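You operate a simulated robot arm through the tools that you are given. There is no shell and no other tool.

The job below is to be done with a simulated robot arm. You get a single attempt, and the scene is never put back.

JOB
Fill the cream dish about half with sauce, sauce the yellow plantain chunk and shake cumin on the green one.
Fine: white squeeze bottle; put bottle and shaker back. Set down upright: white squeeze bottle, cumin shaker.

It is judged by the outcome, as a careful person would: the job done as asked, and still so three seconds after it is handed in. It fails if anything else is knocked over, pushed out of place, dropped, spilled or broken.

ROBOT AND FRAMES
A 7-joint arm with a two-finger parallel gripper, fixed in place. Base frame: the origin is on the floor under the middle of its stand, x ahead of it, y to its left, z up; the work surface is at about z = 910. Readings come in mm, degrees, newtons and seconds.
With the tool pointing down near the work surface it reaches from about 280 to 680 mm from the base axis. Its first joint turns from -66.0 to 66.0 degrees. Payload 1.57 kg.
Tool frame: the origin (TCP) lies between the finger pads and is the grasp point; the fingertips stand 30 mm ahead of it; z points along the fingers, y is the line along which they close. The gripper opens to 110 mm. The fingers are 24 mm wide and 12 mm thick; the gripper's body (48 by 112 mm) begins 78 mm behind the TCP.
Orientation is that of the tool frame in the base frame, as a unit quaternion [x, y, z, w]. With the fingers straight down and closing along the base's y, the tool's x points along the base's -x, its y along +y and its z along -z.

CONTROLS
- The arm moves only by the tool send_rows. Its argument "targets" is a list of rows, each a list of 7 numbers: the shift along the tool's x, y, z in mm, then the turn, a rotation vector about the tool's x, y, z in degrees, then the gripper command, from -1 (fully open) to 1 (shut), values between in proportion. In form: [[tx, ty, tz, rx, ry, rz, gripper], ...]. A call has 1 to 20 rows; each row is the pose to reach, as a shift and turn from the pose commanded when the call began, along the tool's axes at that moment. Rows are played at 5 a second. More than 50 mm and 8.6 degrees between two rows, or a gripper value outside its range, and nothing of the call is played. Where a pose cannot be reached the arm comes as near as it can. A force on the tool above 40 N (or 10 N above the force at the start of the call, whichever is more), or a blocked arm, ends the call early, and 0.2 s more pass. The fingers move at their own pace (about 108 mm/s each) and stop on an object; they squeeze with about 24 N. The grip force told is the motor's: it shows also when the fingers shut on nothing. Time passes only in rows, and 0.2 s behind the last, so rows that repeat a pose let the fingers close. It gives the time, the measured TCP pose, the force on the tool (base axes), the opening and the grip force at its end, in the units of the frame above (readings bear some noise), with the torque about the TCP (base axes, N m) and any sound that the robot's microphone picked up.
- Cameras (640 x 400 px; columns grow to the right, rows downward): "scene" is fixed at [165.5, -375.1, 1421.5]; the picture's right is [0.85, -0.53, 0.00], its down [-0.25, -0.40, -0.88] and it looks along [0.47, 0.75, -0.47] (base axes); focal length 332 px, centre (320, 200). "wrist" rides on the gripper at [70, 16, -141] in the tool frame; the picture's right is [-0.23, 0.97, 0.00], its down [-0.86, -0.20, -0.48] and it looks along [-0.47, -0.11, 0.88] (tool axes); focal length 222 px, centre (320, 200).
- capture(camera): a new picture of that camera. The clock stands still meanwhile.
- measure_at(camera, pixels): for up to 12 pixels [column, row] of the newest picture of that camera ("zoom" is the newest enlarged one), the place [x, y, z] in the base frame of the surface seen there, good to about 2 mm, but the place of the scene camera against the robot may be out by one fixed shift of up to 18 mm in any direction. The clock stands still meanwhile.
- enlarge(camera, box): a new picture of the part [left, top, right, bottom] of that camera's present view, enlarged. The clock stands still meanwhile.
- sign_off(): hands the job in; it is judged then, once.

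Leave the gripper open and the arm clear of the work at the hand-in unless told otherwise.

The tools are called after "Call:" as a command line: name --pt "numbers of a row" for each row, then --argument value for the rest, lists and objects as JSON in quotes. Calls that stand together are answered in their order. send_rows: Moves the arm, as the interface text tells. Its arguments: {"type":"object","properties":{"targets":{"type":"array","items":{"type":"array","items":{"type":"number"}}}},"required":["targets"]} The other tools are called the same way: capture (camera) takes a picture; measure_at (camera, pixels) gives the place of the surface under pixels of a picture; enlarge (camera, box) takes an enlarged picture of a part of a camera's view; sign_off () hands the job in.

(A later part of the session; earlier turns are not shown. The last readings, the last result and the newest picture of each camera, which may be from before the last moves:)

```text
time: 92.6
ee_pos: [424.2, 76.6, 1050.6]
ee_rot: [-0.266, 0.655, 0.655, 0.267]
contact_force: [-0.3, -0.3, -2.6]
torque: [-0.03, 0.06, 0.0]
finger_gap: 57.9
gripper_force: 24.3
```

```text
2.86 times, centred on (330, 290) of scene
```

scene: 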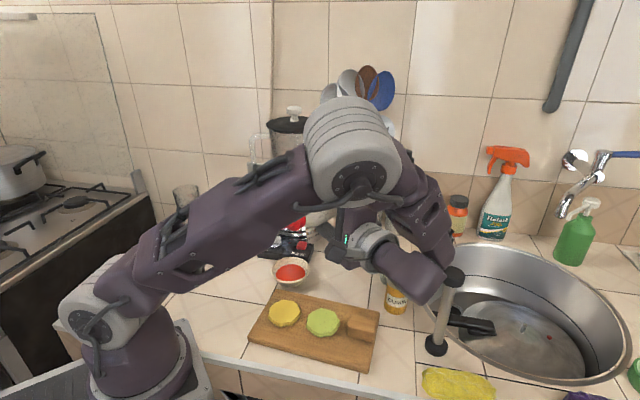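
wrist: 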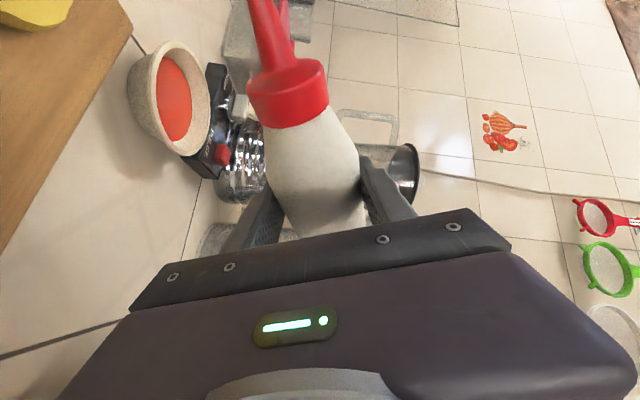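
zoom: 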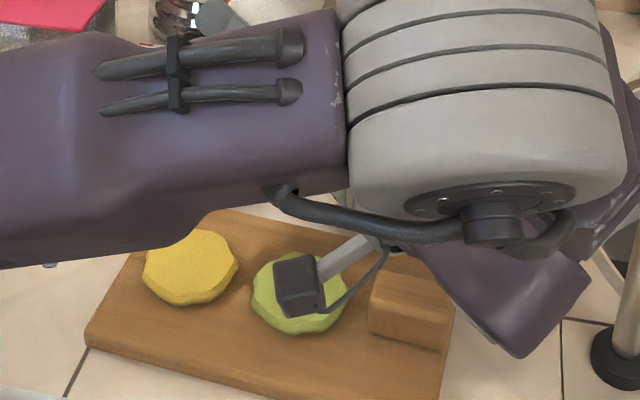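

At 134° still nothing on the visible part. From the dish the flow seems to start just beyond this, so I do a brief dip to 142° (two rows) and return to 126° in the same call, then inspect.

Call:
send_rows --pt "3.9 12.1 -1 0 0 -8 -0.03" --pt "3.9 12.1 -1 0 0 -8 -0.03" --pt "0 0 -1 0 0 0 -0.03" --pt "-7 -6.7 -1 0 0 8 -0.03"

Call:
enlarge --camera "scene" --box '[230, 220, 430, 360]'

```text
time: 93.6
ee_pos: [433.5, 75.0, 1050.8]
ee_rot: [-0.219, 0.672, 0.673, 0.218]
contact_force: [0.2, 0.2, -2.6]
torque: [-0.06, 0.08, -0.01]
finger_gap: 57.7
gripper_force: 24.0
```

```text
2.86 times, centred on (330, 290) of scene
```

zoom: 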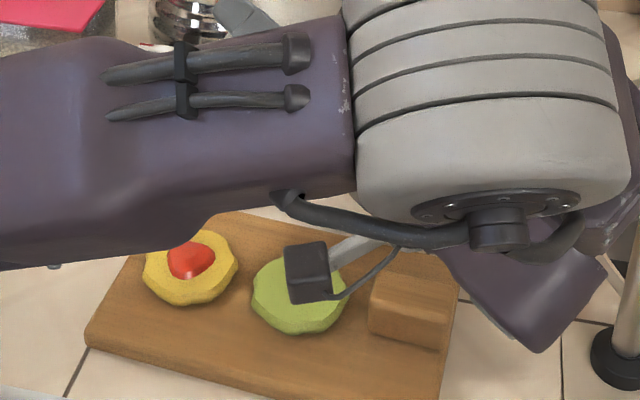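

A red dollop now sits on the yellow chunk (zoom (190,258)). I measure its place against the chunk to decide on a second small dip.

Call:
measure_at --camera "zoom" --pixels '[[190, 260], [168, 262], [214, 260], [190, 278], [200, 245], [150, 275], [236, 265], [185, 300], [205, 240]]'

Call:
enlarge --camera "scene" --box '[255, 285, 315, 340]'

```text
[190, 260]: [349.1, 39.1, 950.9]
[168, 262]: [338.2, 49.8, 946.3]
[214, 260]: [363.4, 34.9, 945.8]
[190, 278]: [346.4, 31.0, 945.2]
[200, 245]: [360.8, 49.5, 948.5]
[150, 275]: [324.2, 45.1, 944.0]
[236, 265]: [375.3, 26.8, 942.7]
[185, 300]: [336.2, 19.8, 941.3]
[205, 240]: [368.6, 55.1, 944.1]
```

```text
7.27 times, centred on (285, 312) of scene
```

zoom: 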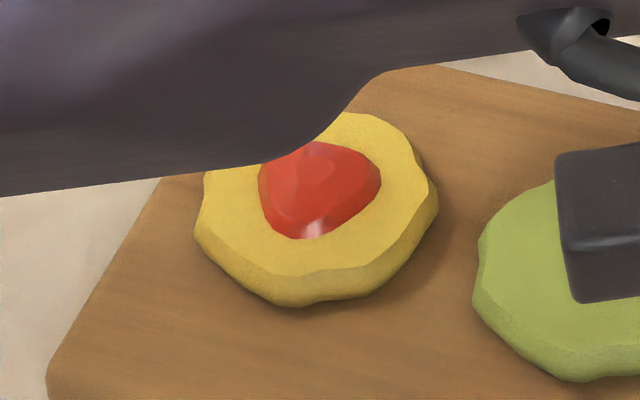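

The dollop is well centred on the chunk (about 28 mm wide, 7 mm high). I add one shorter dip for a fuller covering, then roll back out of the flow range in the same call.

Call:
send_rows --pt "7.9 5.7 0 0 0 -8 -0.03" --pt "13.4 17.2 0 0 0 -16 -0.03" --pt "7.9 5.7 0 0 0 -8 -0.03" --pt "0 0 0 0 0 0 -0.03" --pt "-6.5 -4.7 0 0 0 8 -0.03" --pt "-14.3 -4.3 0 0 0 16 -0.03"

Call:
enlarge --camera "scene" --box '[245, 250, 345, 350]'

```text
time: 95.0
ee_pos: [447.0, 76.0, 1055.2]
ee_rot: [-0.122, 0.696, 0.697, 0.122]
contact_force: [-0.5, -0.7, -2.5]
torque: [-0.03, 0.06, 0.0]
finger_gap: 57.9
gripper_force: 23.7
```

```text
4.00 times, centred on (295, 300) of scene
```

zoom: 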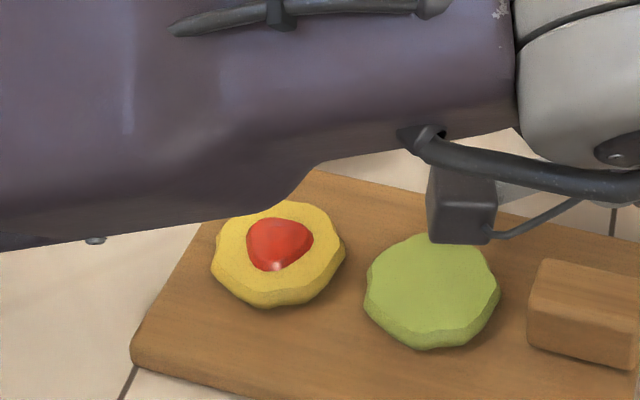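

The dollop is about the same size, so that last dip barely flowed. I repeat the first kind of dip (two rows at 142°) and come back out.

Call:
send_rows --pt "7.4 -2.6 0 0 0 -8 -0.03" --pt "15 0.1 0 0 0 -16 -0.03" --pt "24.1 3.4 0 0 0 -24 -0.03" --pt "32.6 12.9 0 0 0 -32 -0.03" --pt "32.6 12.9 0 0 0 -32 -0.03" --pt "24.1 3.4 0 0 0 -24 -0.03" --pt "15 0.1 0 0 0 -16 -0.03" --pt "7.4 -2.6 0 0 0 -8 -0.03" --pt "0 0 0 0 0 0 -0.03"

Call:
enlarge --camera "scene" --box '[245, 250, 345, 350]'

```text
time: 97.0
ee_pos: [449.2, 76.9, 1055.9]
ee_rot: [-0.123, 0.696, 0.697, 0.122]
contact_force: [-0.1, -0.1, -3.5]
torque: [-0.04, 0.09, -0.04]
finger_gap: 57.7
gripper_force: 24.1
```

```text
4.00 times, centred on (295, 300) of scene
```

zoom: 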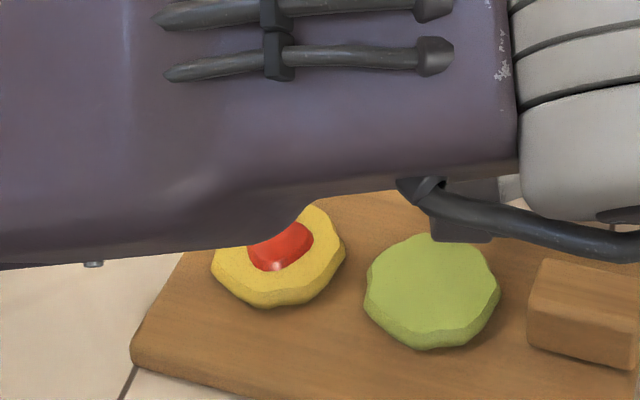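

The dollop's outline looks unchanged; I measure its height.

Call:
measure_at --camera "zoom" --pixels '[[280, 245], [290, 240], [270, 255], [300, 235], [275, 262], [240, 270], [310, 280], [265, 250], [295, 250]]'

```text
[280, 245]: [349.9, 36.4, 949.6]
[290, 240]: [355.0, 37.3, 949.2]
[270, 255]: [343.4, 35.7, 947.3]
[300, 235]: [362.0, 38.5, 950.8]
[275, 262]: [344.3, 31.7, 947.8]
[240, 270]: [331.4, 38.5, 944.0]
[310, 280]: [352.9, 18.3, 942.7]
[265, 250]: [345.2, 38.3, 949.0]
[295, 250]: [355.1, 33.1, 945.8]
```

Height is unchanged too, so I'd better look at the whole area unobstructed. I roll the bottle back upright while rising to z≈1200.

Call:
send_rows --pt "-3.8 10.5 0 0 0 8.46 -0.03" --pt "-7.6 21 0 0 0 16.9 -0.03" --pt "-11.4 31.5 0 0 0 25.4 -0.03" --pt "-15.3 41.9 0 0 0 33.8 -0.03" --pt "-19.1 52.4 0 0 0 42.3 -0.03" --pt "-22.9 62.9 0 0 0 50.8 -0.03" --pt "-26.7 73.4 0 0 0 59.2 -0.03" --pt "-30.5 83.9 0 0 0 67.7 -0.03" --pt "-34.3 94.4 0 0 0 76.1 -0.03" --pt "-38.2 104.8 0 0 0 84.6 -0.03" --pt "-42 115.3 0 0 0 93.1 -0.03" --pt "-45.8 125.8 0 0 0 101.5 -0.03" --pt "-49.6 136.3 0 0 0 110 -0.03"

Call:
capture --camera "scene"

Call:
enlarge --camera "scene" --box '[235, 230, 395, 380]'

```text
time: 99.8
ee_pos: [448.7, 75.4, 1201.0]
ee_rot: [-0.499, -0.5, -0.499, 0.502]
contact_force: [-0.1, 0.1, -2.7]
torque: [-0.06, 0.06, 0.02]
finger_gap: 58.0
gripper_force: 24.1
```

```text
taken
```

scene: 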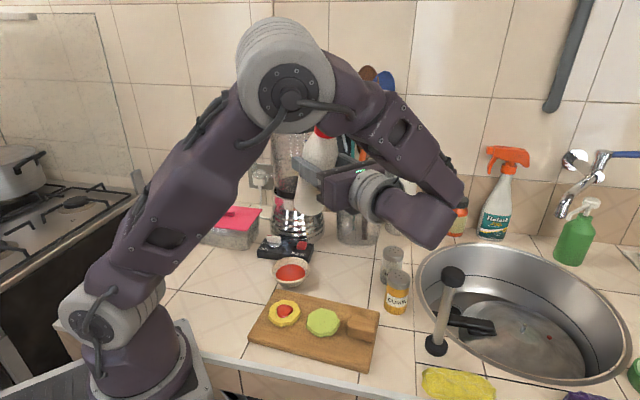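

```text
2.67 times, centred on (315, 305) of scene
```

zoom: 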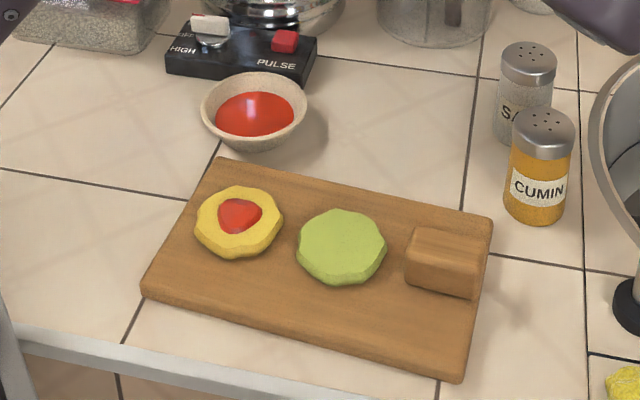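

Everything is clean: board and counter have no spots, dish about half, and a dollop on the yellow chunk. I enlarge the chunk and dish for a closer look.

Call:
enlarge --camera "scene" --box '[255, 285, 315, 340]'

Call:
measure_at --camera "zoom" --pixels '[[318, 170], [318, 190], [300, 200], [340, 190], [318, 220], [280, 200], [360, 190], [320, 155], [240, 240], [400, 160]]'

```text
7.27 times, centred on (285, 312) of scene
```

zoom: 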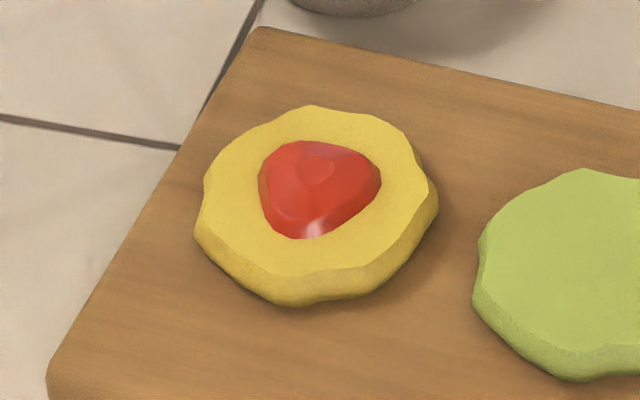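

```text
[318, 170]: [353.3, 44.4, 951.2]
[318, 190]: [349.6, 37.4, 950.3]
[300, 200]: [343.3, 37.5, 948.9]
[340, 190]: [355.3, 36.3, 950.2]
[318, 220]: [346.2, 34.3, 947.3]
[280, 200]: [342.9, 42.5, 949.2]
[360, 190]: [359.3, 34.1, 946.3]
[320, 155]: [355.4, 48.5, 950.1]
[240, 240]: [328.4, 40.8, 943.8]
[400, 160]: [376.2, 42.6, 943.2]
```

The dollop outline is exactly as before, centred on the chunk; the chunk is sauced and nothing is spilled, so I leave it. Now I take the bottle back above its spot at (515,69.5,1200), azimuth 60°, pitch 20° (bottle vertical).

Call:
send_rows --pt "0 11 -0.9 -4.95 -3.25 0.87 -0.03" --pt "0 22 -1.8 -9.9 -6.5 1.73 -0.03" --pt "0 33 -2.8 -14.85 -9.75 2.6 -0.03" --pt "0 44 -3.7 -19.8 -13 3.47 -0.03" --pt "0 55 -4.6 -24.75 -16.25 4.33 -0.03" --pt "0 66 -5.5 -29.7 -19.5 5.2 -0.03" --pt "0 66 -5.5 -29.7 -19.5 5.2 -0.03"

Call:
capture --camera "scene"

Call:
capture --camera "wrist"

```text
time: 101.4
ee_pos: [514.2, 70.8, 1200.2]
ee_rot: [0.709, 0.409, 0.498, -0.286]
contact_force: [0.2, 0.2, -2.8]
torque: [0.0, 0.01, 0.03]
finger_gap: 57.8
gripper_force: 23.7
```

```text
taken
```

scene: 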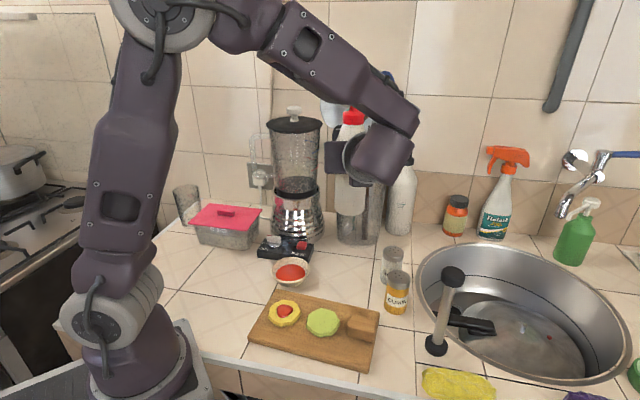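

```text
taken
```

wrist: 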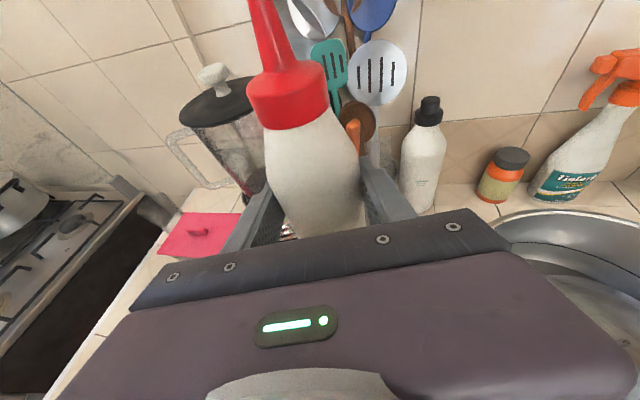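

Above its spot at (514,71,1200). I lower it to z≈1030.

Call:
send_rows --pt "-16 0.1 5.8 0 0 0 -0.03" --pt "-32 0.2 11.5 0 0 0 -0.03" --pt "-48 0.4 17.3 0 0 0 -0.03" --pt "-64 0.5 23.1 0 0 0 -0.03" --pt "-80 0.6 28.9 0 0 0 -0.03" --pt "-96 0.7 34.6 0 0 0 -0.03" --pt "-112 0.8 40.4 0 0 0 -0.03" --pt "-128 1 46.2 0 0 0 -0.03" --pt "-144 1.1 51.9 0 0 0 -0.03" --pt "-160 1.2 57.7 0 0 0 -0.03" --pt "-160 1.2 57.7 0 0 0 -0.03"

```text
time: 103.8
ee_pos: [515.4, 69.5, 1031.4]
ee_rot: [0.709, 0.41, 0.498, -0.286]
contact_force: [0.4, 0.0, -3.2]
torque: [-0.02, -0.03, 0.02]
finger_gap: 58.0
gripper_force: 23.6
```

Call:
send_rows --pt "-2.2 0 0.8 0 0 0 -0.03" --pt "-4.4 0 1.6 0 0 0 -0.03" --pt "-6.6 0 2.4 0 0 0 -0.03" --pt "-7.5 0 2.7 0 0 0 -0.03"

```text
time: 104.8
ee_pos: [514.3, 69.7, 1023.8]
ee_rot: [0.707, 0.41, 0.499, -0.288]
contact_force: [-2.3, -3.8, 13.5]
torque: [-0.22, 0.5, 0.08]
finger_gap: 58.0
gripper_force: 24.1
```

Touching the counter (13 N). I relax half a millimetre and open gently to 85 mm.

Call:
send_rows --pt "0.6 0 -0.2 0 0 0 -0.03" --pt "0.6 0 -0.2 0 0 0 -0.06" --pt "0.6 0 -0.2 0 0 0 -0.15" --pt "0.6 0 -0.2 0 0 0 -0.4" --pt "0.6 0 -0.2 0 0 0 -0.55"

Call:
capture --camera "wrist"

```text
time: 106.0
ee_pos: [515.1, 69.3, 1023.1]
ee_rot: [0.709, 0.41, 0.497, -0.287]
contact_force: [0.6, -0.5, 0.2]
torque: [0.01, 0.01, 0.02]
finger_gap: 85.5
gripper_force: 0.0
```

```text
taken
```

wrist: 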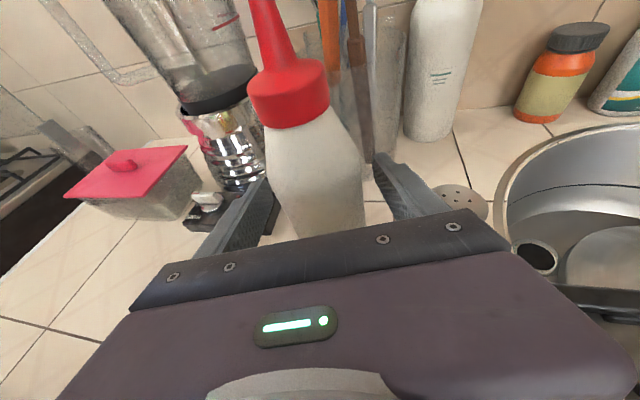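

The bottle stands upright, released, in its original place. I back straight out 115 mm.

Call:
send_rows --pt "0 0 -15 0 0 0 -0.55" --pt "0 0 -30 0 0 0 -0.55" --pt "0 0 -46 0 0 0 -0.55" --pt "0 0 -63 0 0 0 -0.55" --pt "0 0 -80 0 0 0 -0.55" --pt "0 0 -97 0 0 0 -0.55" --pt "0 0 -115 0 0 0 -0.55"

Call:
capture --camera "scene"

Call:
capture --camera "wrist"

```text
time: 107.6
ee_pos: [461.7, -25.3, 1061.7]
ee_rot: [0.708, 0.41, 0.498, -0.287]
contact_force: [-0.1, 0.0, -0.4]
torque: [0.02, -0.04, 0.0]
finger_gap: 84.9
gripper_force: 0.1
```

```text
taken
```

scene: 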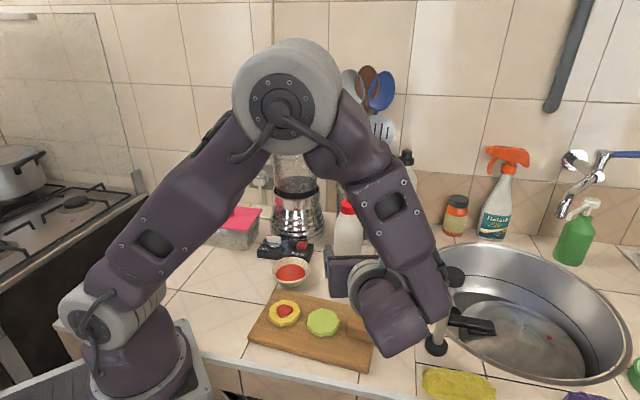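

```text
taken
```

wrist: 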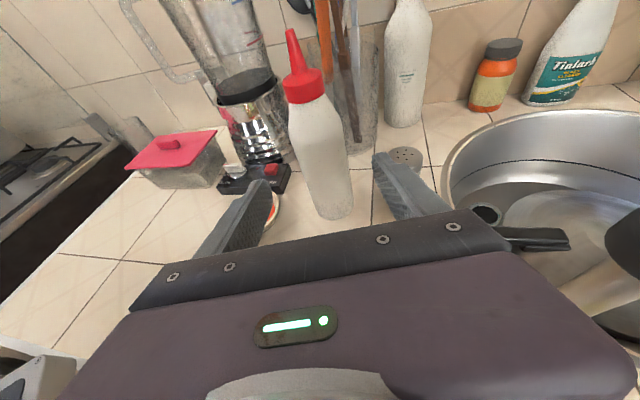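

Bottle is back in place. Next is the cumin shaker at about (546,-52). To stay clear of the pestle I'll approach with azimuth 20°, pitch 20°. I rise first, then turn from azimuth 60° to 20° at about (440,-60,1120).

Call:
send_rows --pt "21.2 0 -7.7 0 0 0 -0.3" --pt "42.3 0 -15.4 0 0 0 -0.3" --pt "63.5 0 -23.1 0 0 0 -0.3" --pt "84.6 0 -30.8 0 0 0 -0.3" --pt "77.5 -0.3 -35.6 -6.27 0 2.28 -0.3" --pt "70.5 -0.5 -40.3 -12.5 0 4.57 -0.3" --pt "63.4 -0.8 -45 -18.8 0 6.85 -0.3" --pt "56.3 -1.1 -49.8 -25.1 0 9.13 -0.3" --pt "49.3 -1.3 -54.5 -31.3 0 11.4 -0.3" --pt "42.2 -1.6 -59.3 -37.6 0 13.7 -0.3"

Call:
capture --camera "scene"

Call:
capture --camera "wrist"

```text
time: 109.8
ee_pos: [439.5, -58.9, 1121.0]
ee_rot: [0.806, 0.141, 0.566, -0.099]
contact_force: [-0.1, 0.2, 0.4]
torque: [0.02, -0.01, -0.03]
finger_gap: 71.5
gripper_force: 0.2
```

```text
taken
```

scene: 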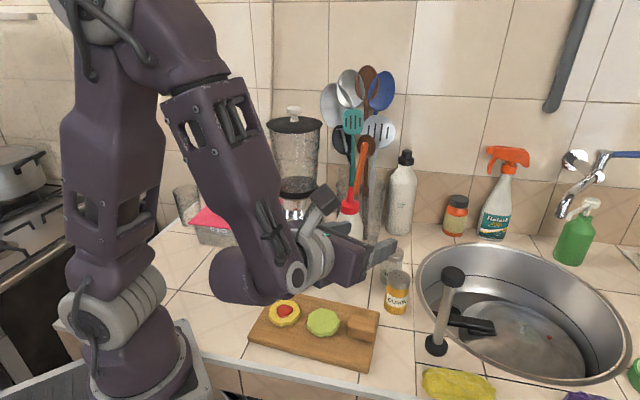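

```text
taken
```

wrist: 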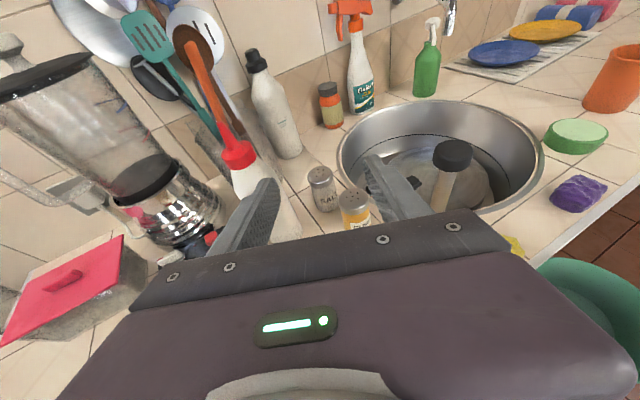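

Good: the cumin shaker (top at (355,195) in the wrist view) is ahead between the fingers. I measure it, and check the wrist-to-chunk clearance in the scene picture.

Call:
enlarge --camera "wrist" --box '[290, 130, 430, 240]'

Call:
measure_at --camera "wrist" --pixels '[[355, 195], [345, 200], [367, 200], [355, 190], [355, 205], [358, 222], [340, 200], [369, 197], [321, 173], [323, 205], [447, 150], [460, 160]]'

Call:
measure_at --camera "scene" --pixels '[[240, 295], [265, 300], [290, 285], [230, 260], [300, 285], [330, 285], [345, 285]]'

```text
3.64 times, centred on (360, 185) of wrist
```

zoom: 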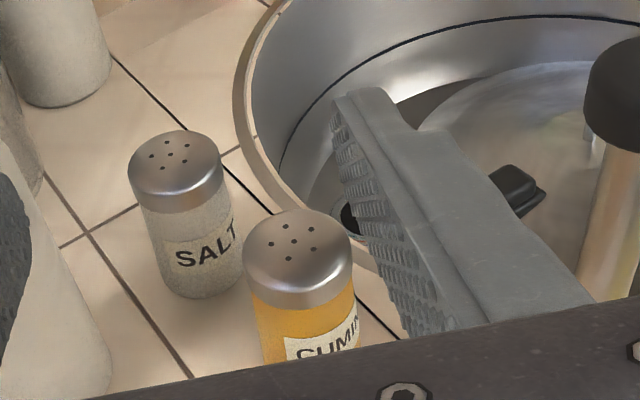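

```text
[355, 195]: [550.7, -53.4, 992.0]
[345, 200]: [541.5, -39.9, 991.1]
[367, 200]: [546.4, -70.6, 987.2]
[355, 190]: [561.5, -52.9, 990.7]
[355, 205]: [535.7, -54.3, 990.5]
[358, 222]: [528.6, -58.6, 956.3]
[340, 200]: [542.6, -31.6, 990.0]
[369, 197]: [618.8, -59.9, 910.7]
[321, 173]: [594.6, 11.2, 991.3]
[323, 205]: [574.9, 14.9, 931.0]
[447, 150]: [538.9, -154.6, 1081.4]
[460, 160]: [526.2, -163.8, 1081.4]
```

```text
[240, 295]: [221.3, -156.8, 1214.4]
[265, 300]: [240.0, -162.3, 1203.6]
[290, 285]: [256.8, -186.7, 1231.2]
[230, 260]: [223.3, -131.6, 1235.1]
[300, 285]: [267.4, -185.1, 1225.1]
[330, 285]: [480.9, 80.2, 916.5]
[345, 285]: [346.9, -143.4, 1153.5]
```

Call:
measure_at --camera "zoom" --pixels '[[294, 242], [252, 250], [346, 248], [298, 214], [300, 276], [280, 225], [320, 225], [275, 265], [325, 265], [265, 345], [355, 335], [310, 345]]'

```text
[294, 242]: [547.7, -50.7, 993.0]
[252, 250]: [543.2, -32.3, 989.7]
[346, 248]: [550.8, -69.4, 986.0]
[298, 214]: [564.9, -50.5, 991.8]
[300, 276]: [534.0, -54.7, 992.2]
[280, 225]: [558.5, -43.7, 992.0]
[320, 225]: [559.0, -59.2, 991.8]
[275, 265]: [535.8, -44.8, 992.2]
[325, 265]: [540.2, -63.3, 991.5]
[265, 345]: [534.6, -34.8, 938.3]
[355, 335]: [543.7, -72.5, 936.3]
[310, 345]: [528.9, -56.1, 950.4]
```

The shaker's axis is (548,-51.5), ~40 mm across, top at 992. I descend to the pre-grasp point 100 mm behind it ((460,-84,992)), gripper at ~64 mm.

Call:
send_rows --pt "-19.6 5 9 0 0 0 -0.164" --pt "-39.2 10 18 0 0 0 -0.164" --pt "-58.8 15.1 27 0 0 0 -0.164" --pt "-78.3 20.1 35.9 0 0 0 -0.164" --pt "-97.9 25.1 44.9 0 0 0 -0.164" --pt "-117.5 30.1 53.9 0 0 0 -0.164" --pt "-117.5 30.1 53.9 0 0 0 -0.164"

Call:
capture --camera "scene"

Call:
capture --camera "wrist"

```text
time: 111.4
ee_pos: [461.5, -84.1, 992.2]
ee_rot: [0.806, 0.142, 0.566, -0.1]
contact_force: [-0.1, -0.2, -0.2]
torque: [0.01, -0.02, 0.0]
finger_gap: 64.1
gripper_force: 0.1
```

```text
taken
```

scene: 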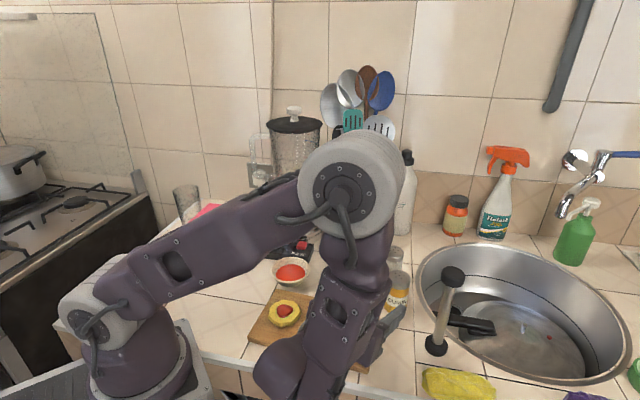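

```text
taken
```

wrist: 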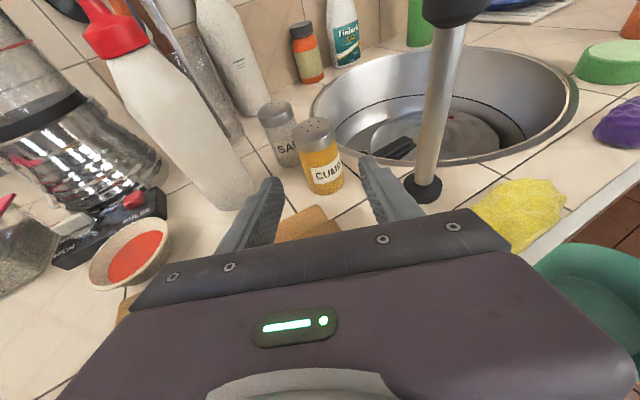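

The shaker is straight ahead. The forearm has come down in front in the scene view, so I check the wrist's height above the board before advancing.

Call:
measure_at --camera "scene" --pixels '[[285, 370], [265, 385], [320, 385], [340, 330], [360, 360], [380, 330], [300, 345], [345, 250], [375, 300], [400, 320]]'

Call:
enlarge --camera "scene" --box '[240, 240, 440, 400]'

```text
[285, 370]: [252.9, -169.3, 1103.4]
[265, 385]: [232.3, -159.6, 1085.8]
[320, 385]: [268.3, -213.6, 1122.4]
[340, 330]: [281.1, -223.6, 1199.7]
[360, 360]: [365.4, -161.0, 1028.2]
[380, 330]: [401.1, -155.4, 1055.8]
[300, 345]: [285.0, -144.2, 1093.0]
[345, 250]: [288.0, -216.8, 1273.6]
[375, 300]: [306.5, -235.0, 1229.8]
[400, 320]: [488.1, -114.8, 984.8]
```

```text
2.50 times, centred on (340, 320) of scene
```

zoom: 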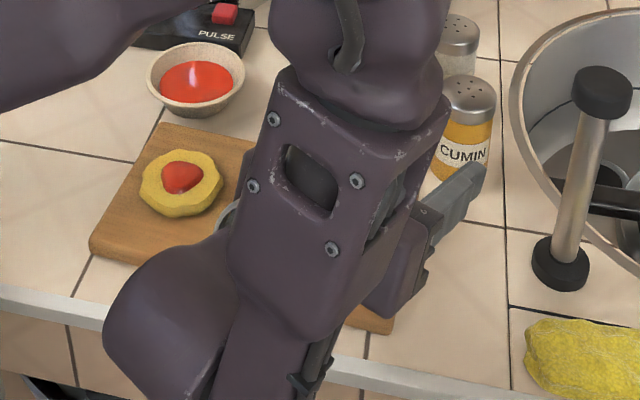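

The wrist is at z≈1080, safely above the board. I advance 100 mm along the tool axis to straddle the shaker.

Call:
send_rows --pt "0 0 15 0 0 0 -0.164" --pt "0 0 30 0 0 0 -0.164" --pt "0 0 45 0 0 0 -0.164" --pt "0 0 60 0 0 0 -0.164" --pt "0 0 75 0 0 0 -0.164" --pt "0 0 88 0 0 0 -0.164" --pt "0 0 99 0 0 0 -0.164" --pt "0 0 99 0 0 0 -0.164"

Call:
capture --camera "wrist"

Call:
capture --camera "scene"

```text
time: 112.7
ee_pos: [529.0, -56.0, 971.7]
ee_rot: [0.803, 0.142, 0.57, -0.1]
contact_force: [-0.7, 0.0, 13.4]
torque: [-0.35, 1.3, -0.03]
finger_gap: 64.2
gripper_force: 0.0
stopped in row 6: the force on the tool passed its limit at 54 N (the readings are from after the stop); the commanded pose is now the measured one
```

```text
taken
```

wrist: 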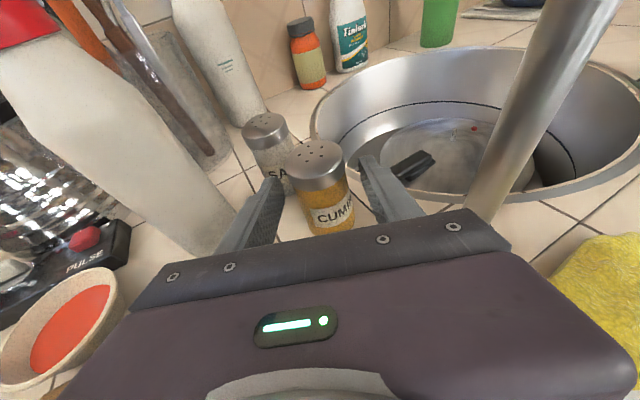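

```text
taken
```

scene: 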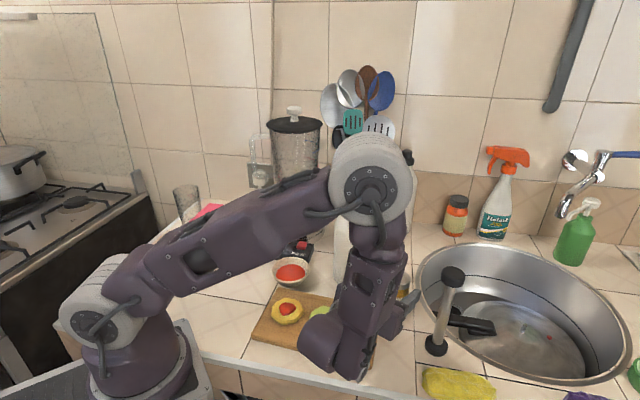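

The move stopped on contact (54 N, upward push on the tool) at (529,-56,972). Something under the hand or wrist touched. I look closely at the board and shaker before doing anything.

Call:
enlarge --camera "scene" --box '[235, 240, 435, 390]'

Call:
measure_at --camera "zoom" --pixels '[[165, 230], [155, 275], [140, 235], [200, 225], [165, 185], [60, 330], [125, 160], [280, 235], [270, 250], [240, 340], [300, 330], [380, 330]]'

```text
2.67 times, centred on (335, 315) of scene
```

zoom: 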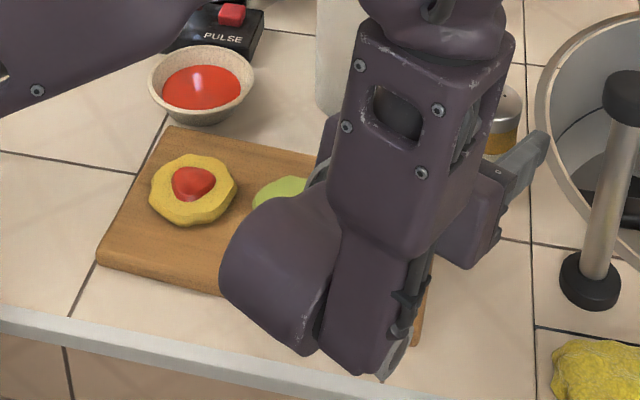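

```text
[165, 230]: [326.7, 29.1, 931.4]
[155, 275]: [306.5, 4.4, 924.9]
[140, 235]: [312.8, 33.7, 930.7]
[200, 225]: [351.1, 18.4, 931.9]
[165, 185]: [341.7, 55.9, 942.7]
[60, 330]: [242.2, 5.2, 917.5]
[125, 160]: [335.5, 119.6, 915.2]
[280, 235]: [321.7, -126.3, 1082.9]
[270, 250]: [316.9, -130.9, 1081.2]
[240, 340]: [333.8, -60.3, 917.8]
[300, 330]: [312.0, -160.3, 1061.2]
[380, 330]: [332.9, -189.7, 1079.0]
```

The board was nudged by a few millimetres: torque says contact ~100 mm behind the TCP, i.e. the hand's underside landed on the raised block of the board. I lift straight up 50 mm at once to release it; the fingers clear the shaker on both sides.

Call:
send_rows --pt "9.4 0 -3.3 0 0 0 -0.164" --pt "23.6 0 -8.3 0 0 0 -0.164" --pt "37.8 0 -13.2 0 0 0 -0.164" --pt "47.2 0 -16.5 0 0 0 -0.164"

Call:
capture --camera "scene"

Call:
capture --camera "wrist"

```text
time: 113.7
ee_pos: [530.3, -57.0, 1020.5]
ee_rot: [0.804, 0.143, 0.569, -0.101]
contact_force: [0.6, 0.1, 0.2]
torque: [0.01, -0.04, 0.02]
finger_gap: 64.0
gripper_force: 0.1
```

```text
taken
```

scene: 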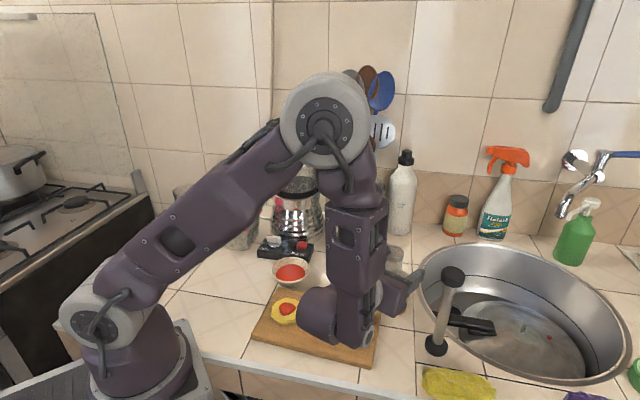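

```text
taken
```

wrist: 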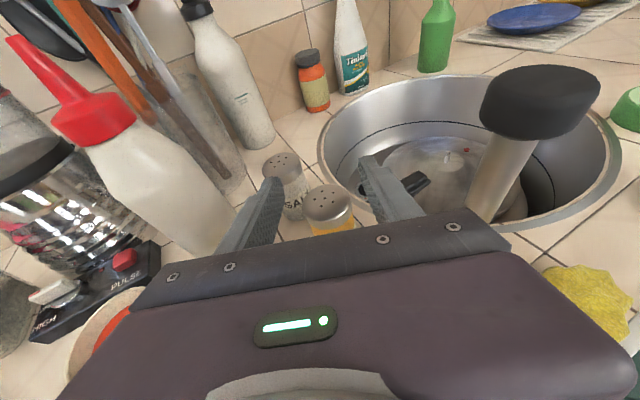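

Released; shaker still stands. I rise further and back off to inspect the board fully.

Call:
send_rows --pt "16 0.3 -10.5 0 0 0 -0.164" --pt "32 0.6 -21 0 0 0 -0.164" --pt "48 0.9 -31.6 0 0 0 -0.164" --pt "64 1.1 -42.1 0 0 0 -0.164" --pt "80 1.4 -52.6 0 0 0 -0.164" --pt "96 1.7 -63.2 0 0 0 -0.164" --pt "111.9 2 -73.7 0 0 0 -0.164"

Call:
capture --camera "scene"

Call:
enlarge --camera "scene" --box '[235, 230, 395, 380]'

```text
time: 115.3
ee_pos: [499.4, -68.9, 1151.9]
ee_rot: [0.803, 0.142, 0.569, -0.101]
contact_force: [0.2, -0.2, -0.2]
torque: [-0.01, 0.03, -0.02]
finger_gap: 63.9
gripper_force: 0.0
```

```text
taken
```

scene: 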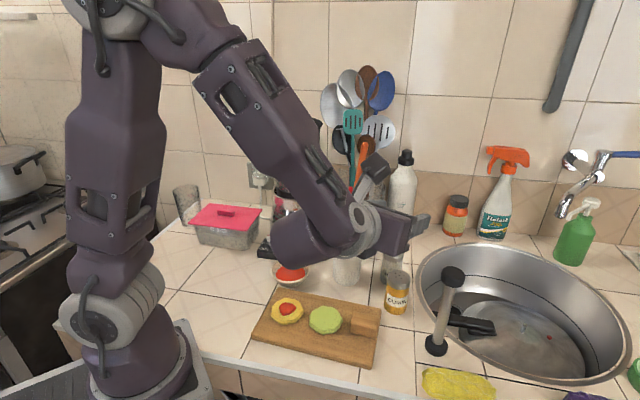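

```text
2.67 times, centred on (315, 305) of scene
```

zoom: 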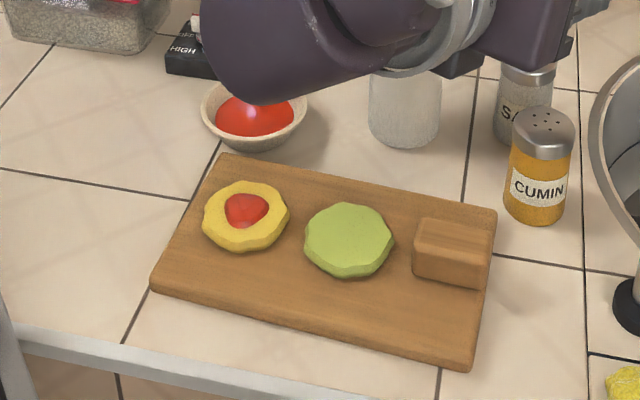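

The board is flat with everything still on it; it slid a few millimetres. I measure the new positions of the board corners, chunks and block.

Call:
measure_at --camera "zoom" --pixels '[[225, 158], [490, 215], [155, 285], [468, 360], [300, 300], [350, 200], [208, 220], [286, 215], [242, 248], [305, 237], [393, 240], [350, 240]]'

Call:
measure_at --camera "zoom" --pixels '[[350, 205], [347, 270], [455, 235], [420, 225], [490, 230], [415, 240], [485, 250], [545, 118], [540, 150], [247, 210], [248, 120], [405, 140]]'

```text
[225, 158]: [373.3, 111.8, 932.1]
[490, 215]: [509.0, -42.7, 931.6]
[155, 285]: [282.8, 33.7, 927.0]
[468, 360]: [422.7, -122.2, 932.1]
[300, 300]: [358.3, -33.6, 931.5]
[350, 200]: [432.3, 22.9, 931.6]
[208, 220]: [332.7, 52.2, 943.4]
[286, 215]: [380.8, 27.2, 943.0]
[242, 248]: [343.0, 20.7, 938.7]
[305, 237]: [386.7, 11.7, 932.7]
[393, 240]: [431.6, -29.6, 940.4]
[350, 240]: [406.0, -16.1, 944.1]
```

```text
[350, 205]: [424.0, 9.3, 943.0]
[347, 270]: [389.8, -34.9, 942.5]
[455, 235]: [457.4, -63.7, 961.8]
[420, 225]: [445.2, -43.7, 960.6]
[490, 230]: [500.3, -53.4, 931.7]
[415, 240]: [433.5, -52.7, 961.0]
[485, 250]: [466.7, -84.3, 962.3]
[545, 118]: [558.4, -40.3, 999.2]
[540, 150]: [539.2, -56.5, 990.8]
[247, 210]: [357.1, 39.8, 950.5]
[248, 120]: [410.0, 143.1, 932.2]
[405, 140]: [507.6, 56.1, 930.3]
```

The board slid ~7 mm in +x, still flat and stable with everything on it; I'll make sure it isn't touched again. New plan for the shaker: steeper approach (pitch 40°) so the hand passes well above the block, with the natural roll. I first roll back −170° up here in free air.

Call:
send_rows --pt "0 0 0 0 0 -8.5 -0.164" --pt "0 0 0 0 0 -17 -0.164" --pt "0 0 0 0 0 -25.5 -0.164" --pt "0 0 0 0 0 -34 -0.164" --pt "0 0 0 0 0 -42.5 -0.164" --pt "0 0 0 0 0 -51 -0.164" --pt "0 0 0 0 0 -59.5 -0.164" --pt "0 0 0 0 0 -68 -0.164" --pt "0 0 0 0 0 -76.5 -0.164" --pt "0 0 0 0 0 -85 -0.164" --pt "0 0 0 0 0 -93.5 -0.164" --pt "0 0 0 0 0 -102 -0.164" --pt "0 0 0 0 0 -110.5 -0.164" --pt "0 0 0 0 0 -119 -0.164" --pt "0 0 0 0 0 -127.5 -0.164" --pt "0 0 0 0 0 -136 -0.164" --pt "0 0 0 0 0 -144.5 -0.164" --pt "0 0 0 0 0 -153 -0.164" --pt "0 0 0 0 0 -161.5 -0.164" --pt "0 0 0 0 0 -170 -0.164"

Call:
capture --camera "scene"

```text
time: 119.5
ee_pos: [500.2, -69.5, 1150.5]
ee_rot: [-0.073, 0.813, 0.149, 0.559]
contact_force: [0.6, 1.1, -0.5]
torque: [0.04, -0.01, 0.0]
finger_gap: 64.1
gripper_force: 0.0
```

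```text
taken
```

scene: 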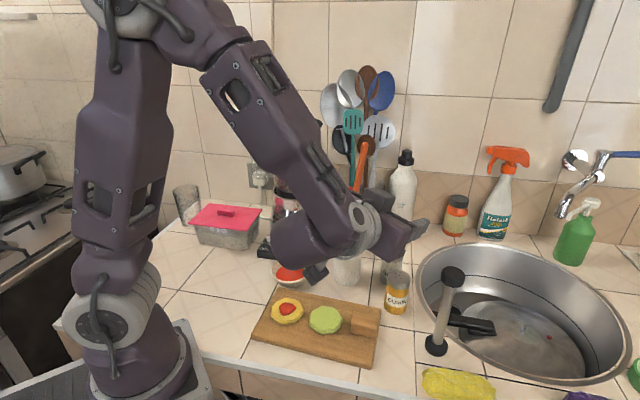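

Rolled. I finish the last 10°.

Call:
send_rows --pt "0 0 0 0 0 -5 -0.164" --pt "0 0 0 0 0 -10 -0.164" --pt "0 0 0 0 0 -10 -0.164"

```text
time: 120.3
ee_pos: [500.5, -69.7, 1149.8]
ee_rot: [-0.143, 0.804, 0.1, 0.569]
contact_force: [0.4, 0.3, -0.2]
torque: [-0.02, -0.02, -0.02]
finger_gap: 63.9
gripper_force: 0.0
```

Natural roll at azimuth 20°. Now I pitch down to 40° while moving to (440,-91,1100), behind and above the shaker.

Call:
send_rows --pt "13.7 0.1 -8.8 0 4.1 0 -0.164" --pt "27.4 0.3 -17.5 0 8.2 0 -0.164" --pt "41.2 0.4 -26.3 0 12.3 0 -0.164" --pt "54.9 0.6 -35 0 16.4 0 -0.164" --pt "68.6 0.7 -43.8 0 20.5 0 -0.164" --pt "68.6 0.7 -43.8 0 20.5 0 -0.164"

Call:
capture --camera "wrist"

Call:
capture --camera "scene"

```text
time: 121.7
ee_pos: [441.2, -91.5, 1100.8]
ee_rot: [-0.159, 0.892, 0.074, 0.416]
contact_force: [-0.2, 1.0, -0.3]
torque: [-0.01, 0.02, 0.05]
finger_gap: 64.0
gripper_force: 0.1
```

```text
taken
```

wrist: 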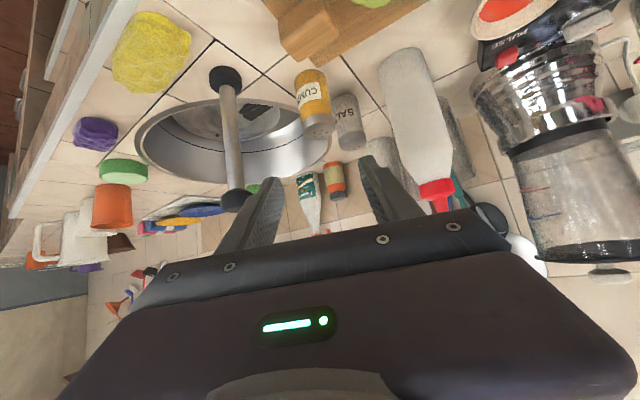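

```text
taken
```

scene: 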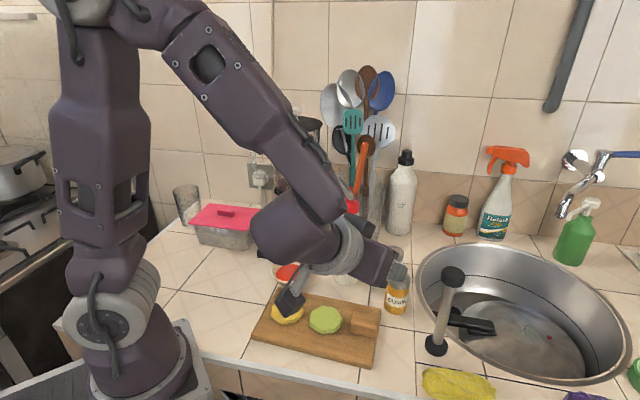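

The shaker appears at (315,110) in the wrist view, the block at (310,35). I measure both again from here.

Call:
enlarge --camera "wrist" --box '[260, 0, 400, 160]'

Call:
measure_at --camera "wrist" --pixels '[[318, 130], [308, 128], [330, 126], [319, 136], [297, 100], [327, 95], [312, 80], [310, 22], [288, 35], [330, 20], [300, 58], [350, 112]]'

```text
2.50 times, centred on (330, 80) of wrist
```

zoom: 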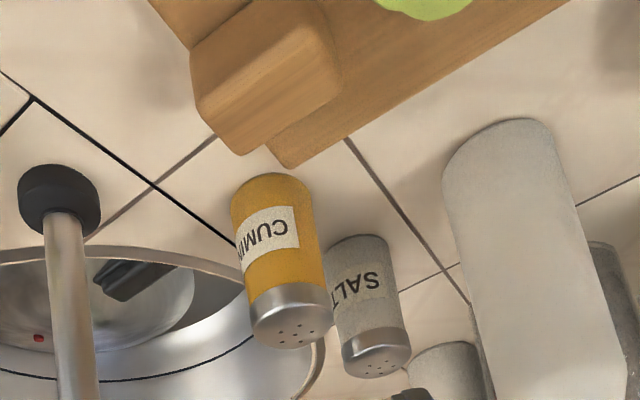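

```text
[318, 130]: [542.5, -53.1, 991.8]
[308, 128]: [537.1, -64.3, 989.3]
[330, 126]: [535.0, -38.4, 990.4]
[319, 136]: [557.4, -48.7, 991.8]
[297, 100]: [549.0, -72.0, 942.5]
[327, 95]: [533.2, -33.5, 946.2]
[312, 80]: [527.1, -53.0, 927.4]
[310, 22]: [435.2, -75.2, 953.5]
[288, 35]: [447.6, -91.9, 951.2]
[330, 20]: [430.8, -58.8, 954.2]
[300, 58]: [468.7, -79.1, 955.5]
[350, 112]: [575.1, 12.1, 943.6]
```

Call:
measure_at --camera "zoom" --pixels '[[291, 331], [255, 325], [328, 318], [290, 345], [285, 318], [240, 230], [312, 205], [250, 285], [326, 285], [275, 180], [265, 250], [300, 250]]'

```text
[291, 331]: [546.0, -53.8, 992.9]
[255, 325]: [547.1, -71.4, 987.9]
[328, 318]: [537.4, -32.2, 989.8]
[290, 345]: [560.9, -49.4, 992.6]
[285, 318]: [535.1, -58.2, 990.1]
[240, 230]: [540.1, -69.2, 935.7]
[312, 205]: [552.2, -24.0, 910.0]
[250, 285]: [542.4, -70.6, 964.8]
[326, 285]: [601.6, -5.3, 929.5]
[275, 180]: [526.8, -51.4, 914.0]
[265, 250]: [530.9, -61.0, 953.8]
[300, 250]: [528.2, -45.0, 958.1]
```

Axis confirmed at about (547,-52); block's far top edge is at x≈469, z 955. With 40° pitch the hand will pass ~26 mm above it. I move to the pre-grasp point 100 mm back on the approach line.

Call:
send_rows --pt "7.8 0.2 16 0 0 0 -0.164" --pt "15.6 0.4 32.1 0 0 0 -0.164" --pt "23.5 0.5 48.1 0 0 0 -0.164" --pt "31.3 0.7 64.2 0 0 0 -0.164" --pt "39.1 0.9 80.2 0 0 0 -0.164" --pt "39.1 0.9 80.2 0 0 0 -0.164"

Call:
capture --camera "scene"

Call:
capture --camera "wrist"

```text
time: 123.1
ee_pos: [473.4, -76.7, 1015.5]
ee_rot: [-0.158, 0.892, 0.073, 0.417]
contact_force: [0.7, -0.4, 0.7]
torque: [-0.02, 0.0, 0.04]
finger_gap: 63.5
gripper_force: 0.1
```

```text
taken
```

scene: 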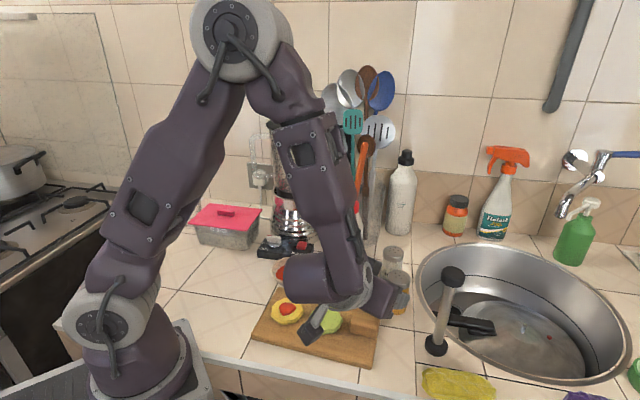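

```text
taken
```

wrist: 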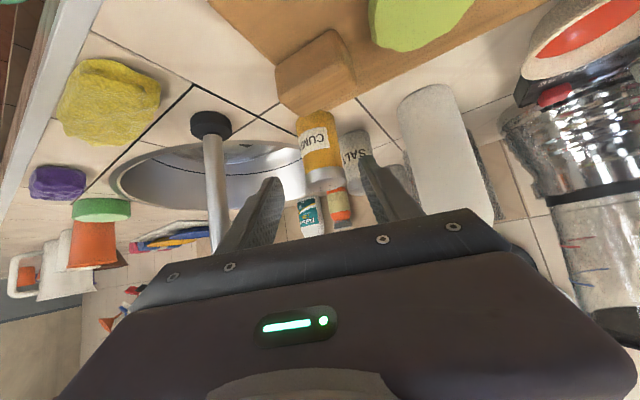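

Aligned. I advance in two parts; first 60 mm.

Call:
send_rows --pt "0 0 15 0 0 0 -0.164" --pt "0 0 30 0 0 0 -0.164" --pt "0 0 45 0 0 0 -0.164" --pt "0 0 60 0 0 0 -0.164" --pt "0 0 60 0 0 0 -0.164"

Call:
enlarge --camera "scene" --box '[260, 220, 440, 370]'

Call:
capture --camera "wrist"

```text
time: 124.3
ee_pos: [516.5, -60.5, 978.8]
ee_rot: [-0.158, 0.892, 0.074, 0.417]
contact_force: [0.2, 0.8, 0.9]
torque: [-0.01, 0.02, 0.02]
finger_gap: 64.2
gripper_force: 0.1
```

```text
2.67 times, centred on (350, 295) of scene
```

zoom: 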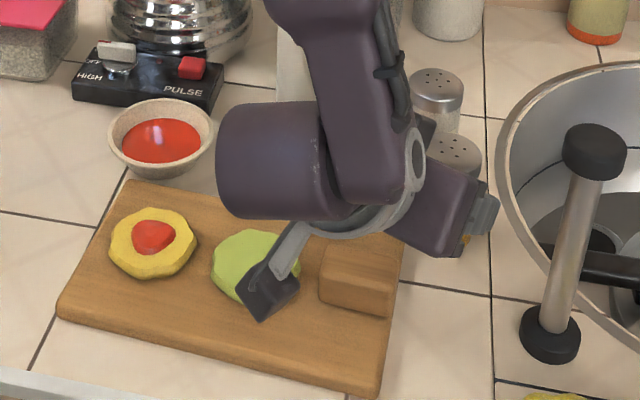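

```text
taken
```

wrist: 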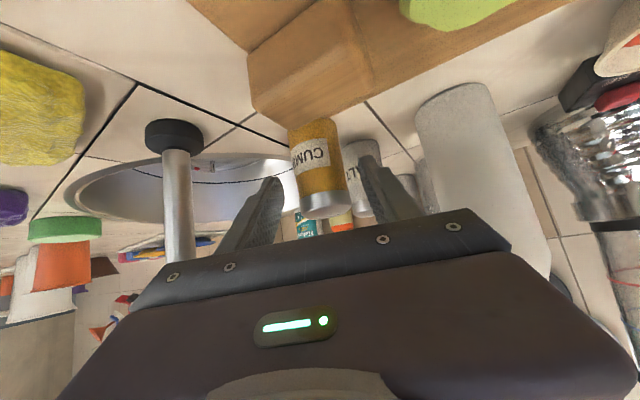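

Good so far, no contact. I check the camera housing's height, then advance the remaining 38 mm in small steps.

Call:
measure_at --camera "zoom" --pixels '[[270, 290], [262, 315], [290, 260], [430, 240], [360, 270], [340, 215], [250, 210]]'

Call:
send_rows --pt "0 0 8 0 0 0 -0.164" --pt "0 0 16 0 0 0 -0.164" --pt "0 0 24 0 0 0 -0.164" --pt "0 0 32 0 0 0 -0.164" --pt "0 0 38 0 0 0 -0.164" --pt "0 0 38 0 0 0 -0.164"

Call:
capture --camera "wrist"

```text
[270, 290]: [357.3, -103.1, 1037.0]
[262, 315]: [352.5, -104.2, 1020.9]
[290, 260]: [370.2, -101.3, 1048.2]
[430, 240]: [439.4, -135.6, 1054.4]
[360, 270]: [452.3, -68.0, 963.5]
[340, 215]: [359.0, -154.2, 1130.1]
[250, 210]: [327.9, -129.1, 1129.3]
```

```text
time: 125.7
ee_pos: [545.3, -50.6, 956.0]
ee_rot: [-0.158, 0.892, 0.073, 0.418]
contact_force: [0.4, 0.8, 0.6]
torque: [0.04, -0.02, 0.01]
finger_gap: 64.2
gripper_force: 0.1
```

```text
taken
```

wrist: 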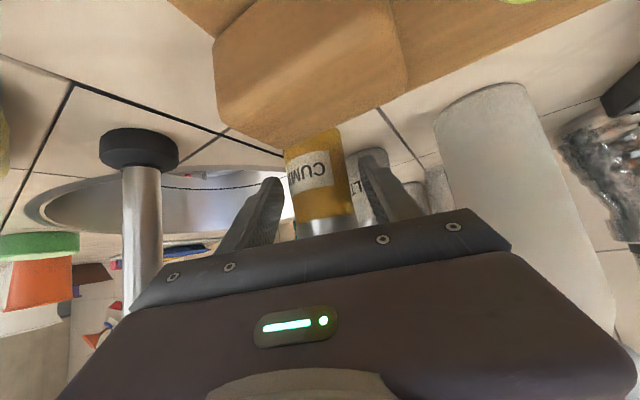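

The shaker is between the pads at (545,-51,956), no contact. I close gently on it.

Call:
send_rows --pt "0 0 0 0 0 0 0" --pt "0 0 0 0 0 0 0.15" --pt "0 0 0 0 0 0 0.22" --pt "0 0 0 0 0 0 0.28" --pt "0 0 0 0 0 0 0.32" --pt "0 0 0 0 0 0 0.32"

```text
time: 127.1
ee_pos: [545.5, -52.1, 956.3]
ee_rot: [-0.158, 0.892, 0.074, 0.416]
contact_force: [-0.1, 1.0, 0.8]
torque: [-0.01, 0.01, -0.04]
finger_gap: 43.3
gripper_force: 24.0
```

Gripped at 43 mm, 24 N. I lift straight up 30 mm and check.

Call:
send_rows --pt "-7.7 0 -6.4 0 0 0 0.32" --pt "-15.3 0 -12.9 0 0 0 0.32" --pt "-23 0 -19.3 0 0 0 0.32" --pt "-23 0 -19.3 0 0 0 0.32"

Call:
capture --camera "wrist"

Call:
capture --camera "scene"

```text
time: 128.1
ee_pos: [545.0, -50.8, 986.1]
ee_rot: [-0.158, 0.892, 0.074, 0.416]
contact_force: [-0.7, 0.8, -1.2]
torque: [0.01, -0.02, 0.0]
finger_gap: 43.4
gripper_force: 24.4
```

```text
taken
```

wrist: 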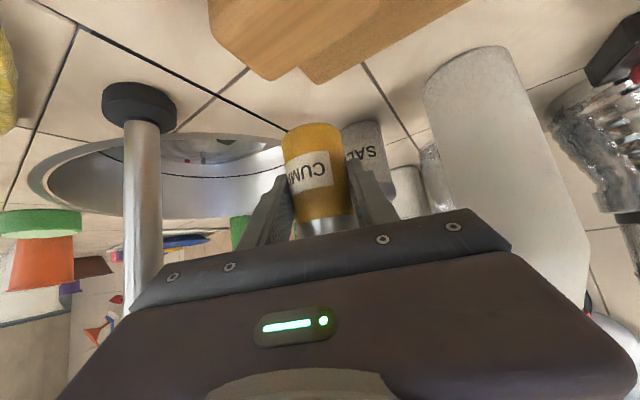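

```text
taken
```

scene: 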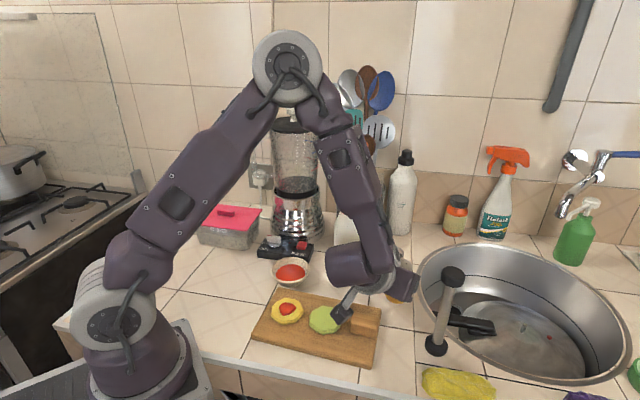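

Held and lifted. I raise it on to z≈1150.

Call:
send_rows --pt "-14 0 -11.7 0 0 0 0.32" --pt "-27.9 0 -23.4 0 0 0 0.32" --pt "-41.9 0 -35.2 0 0 0 0.32" --pt "-55.8 0 -46.9 0 0 0 0.32" --pt "-69.8 0 -58.6 0 0 0 0.32" --pt "-83.7 0 -70.3 0 0 0 0.32" --pt "-97.7 0 -82.1 0 0 0 0.32" --pt "-111.6 0 -93.8 0 0 0 0.32" --pt "-125.6 0 -105.5 0 0 0 0.32"

```text
time: 130.1
ee_pos: [544.0, -52.5, 1151.3]
ee_rot: [-0.158, 0.892, 0.073, 0.417]
contact_force: [-1.3, -0.2, -0.8]
torque: [0.01, 0.02, 0.03]
finger_gap: 43.3
gripper_force: 24.5
```

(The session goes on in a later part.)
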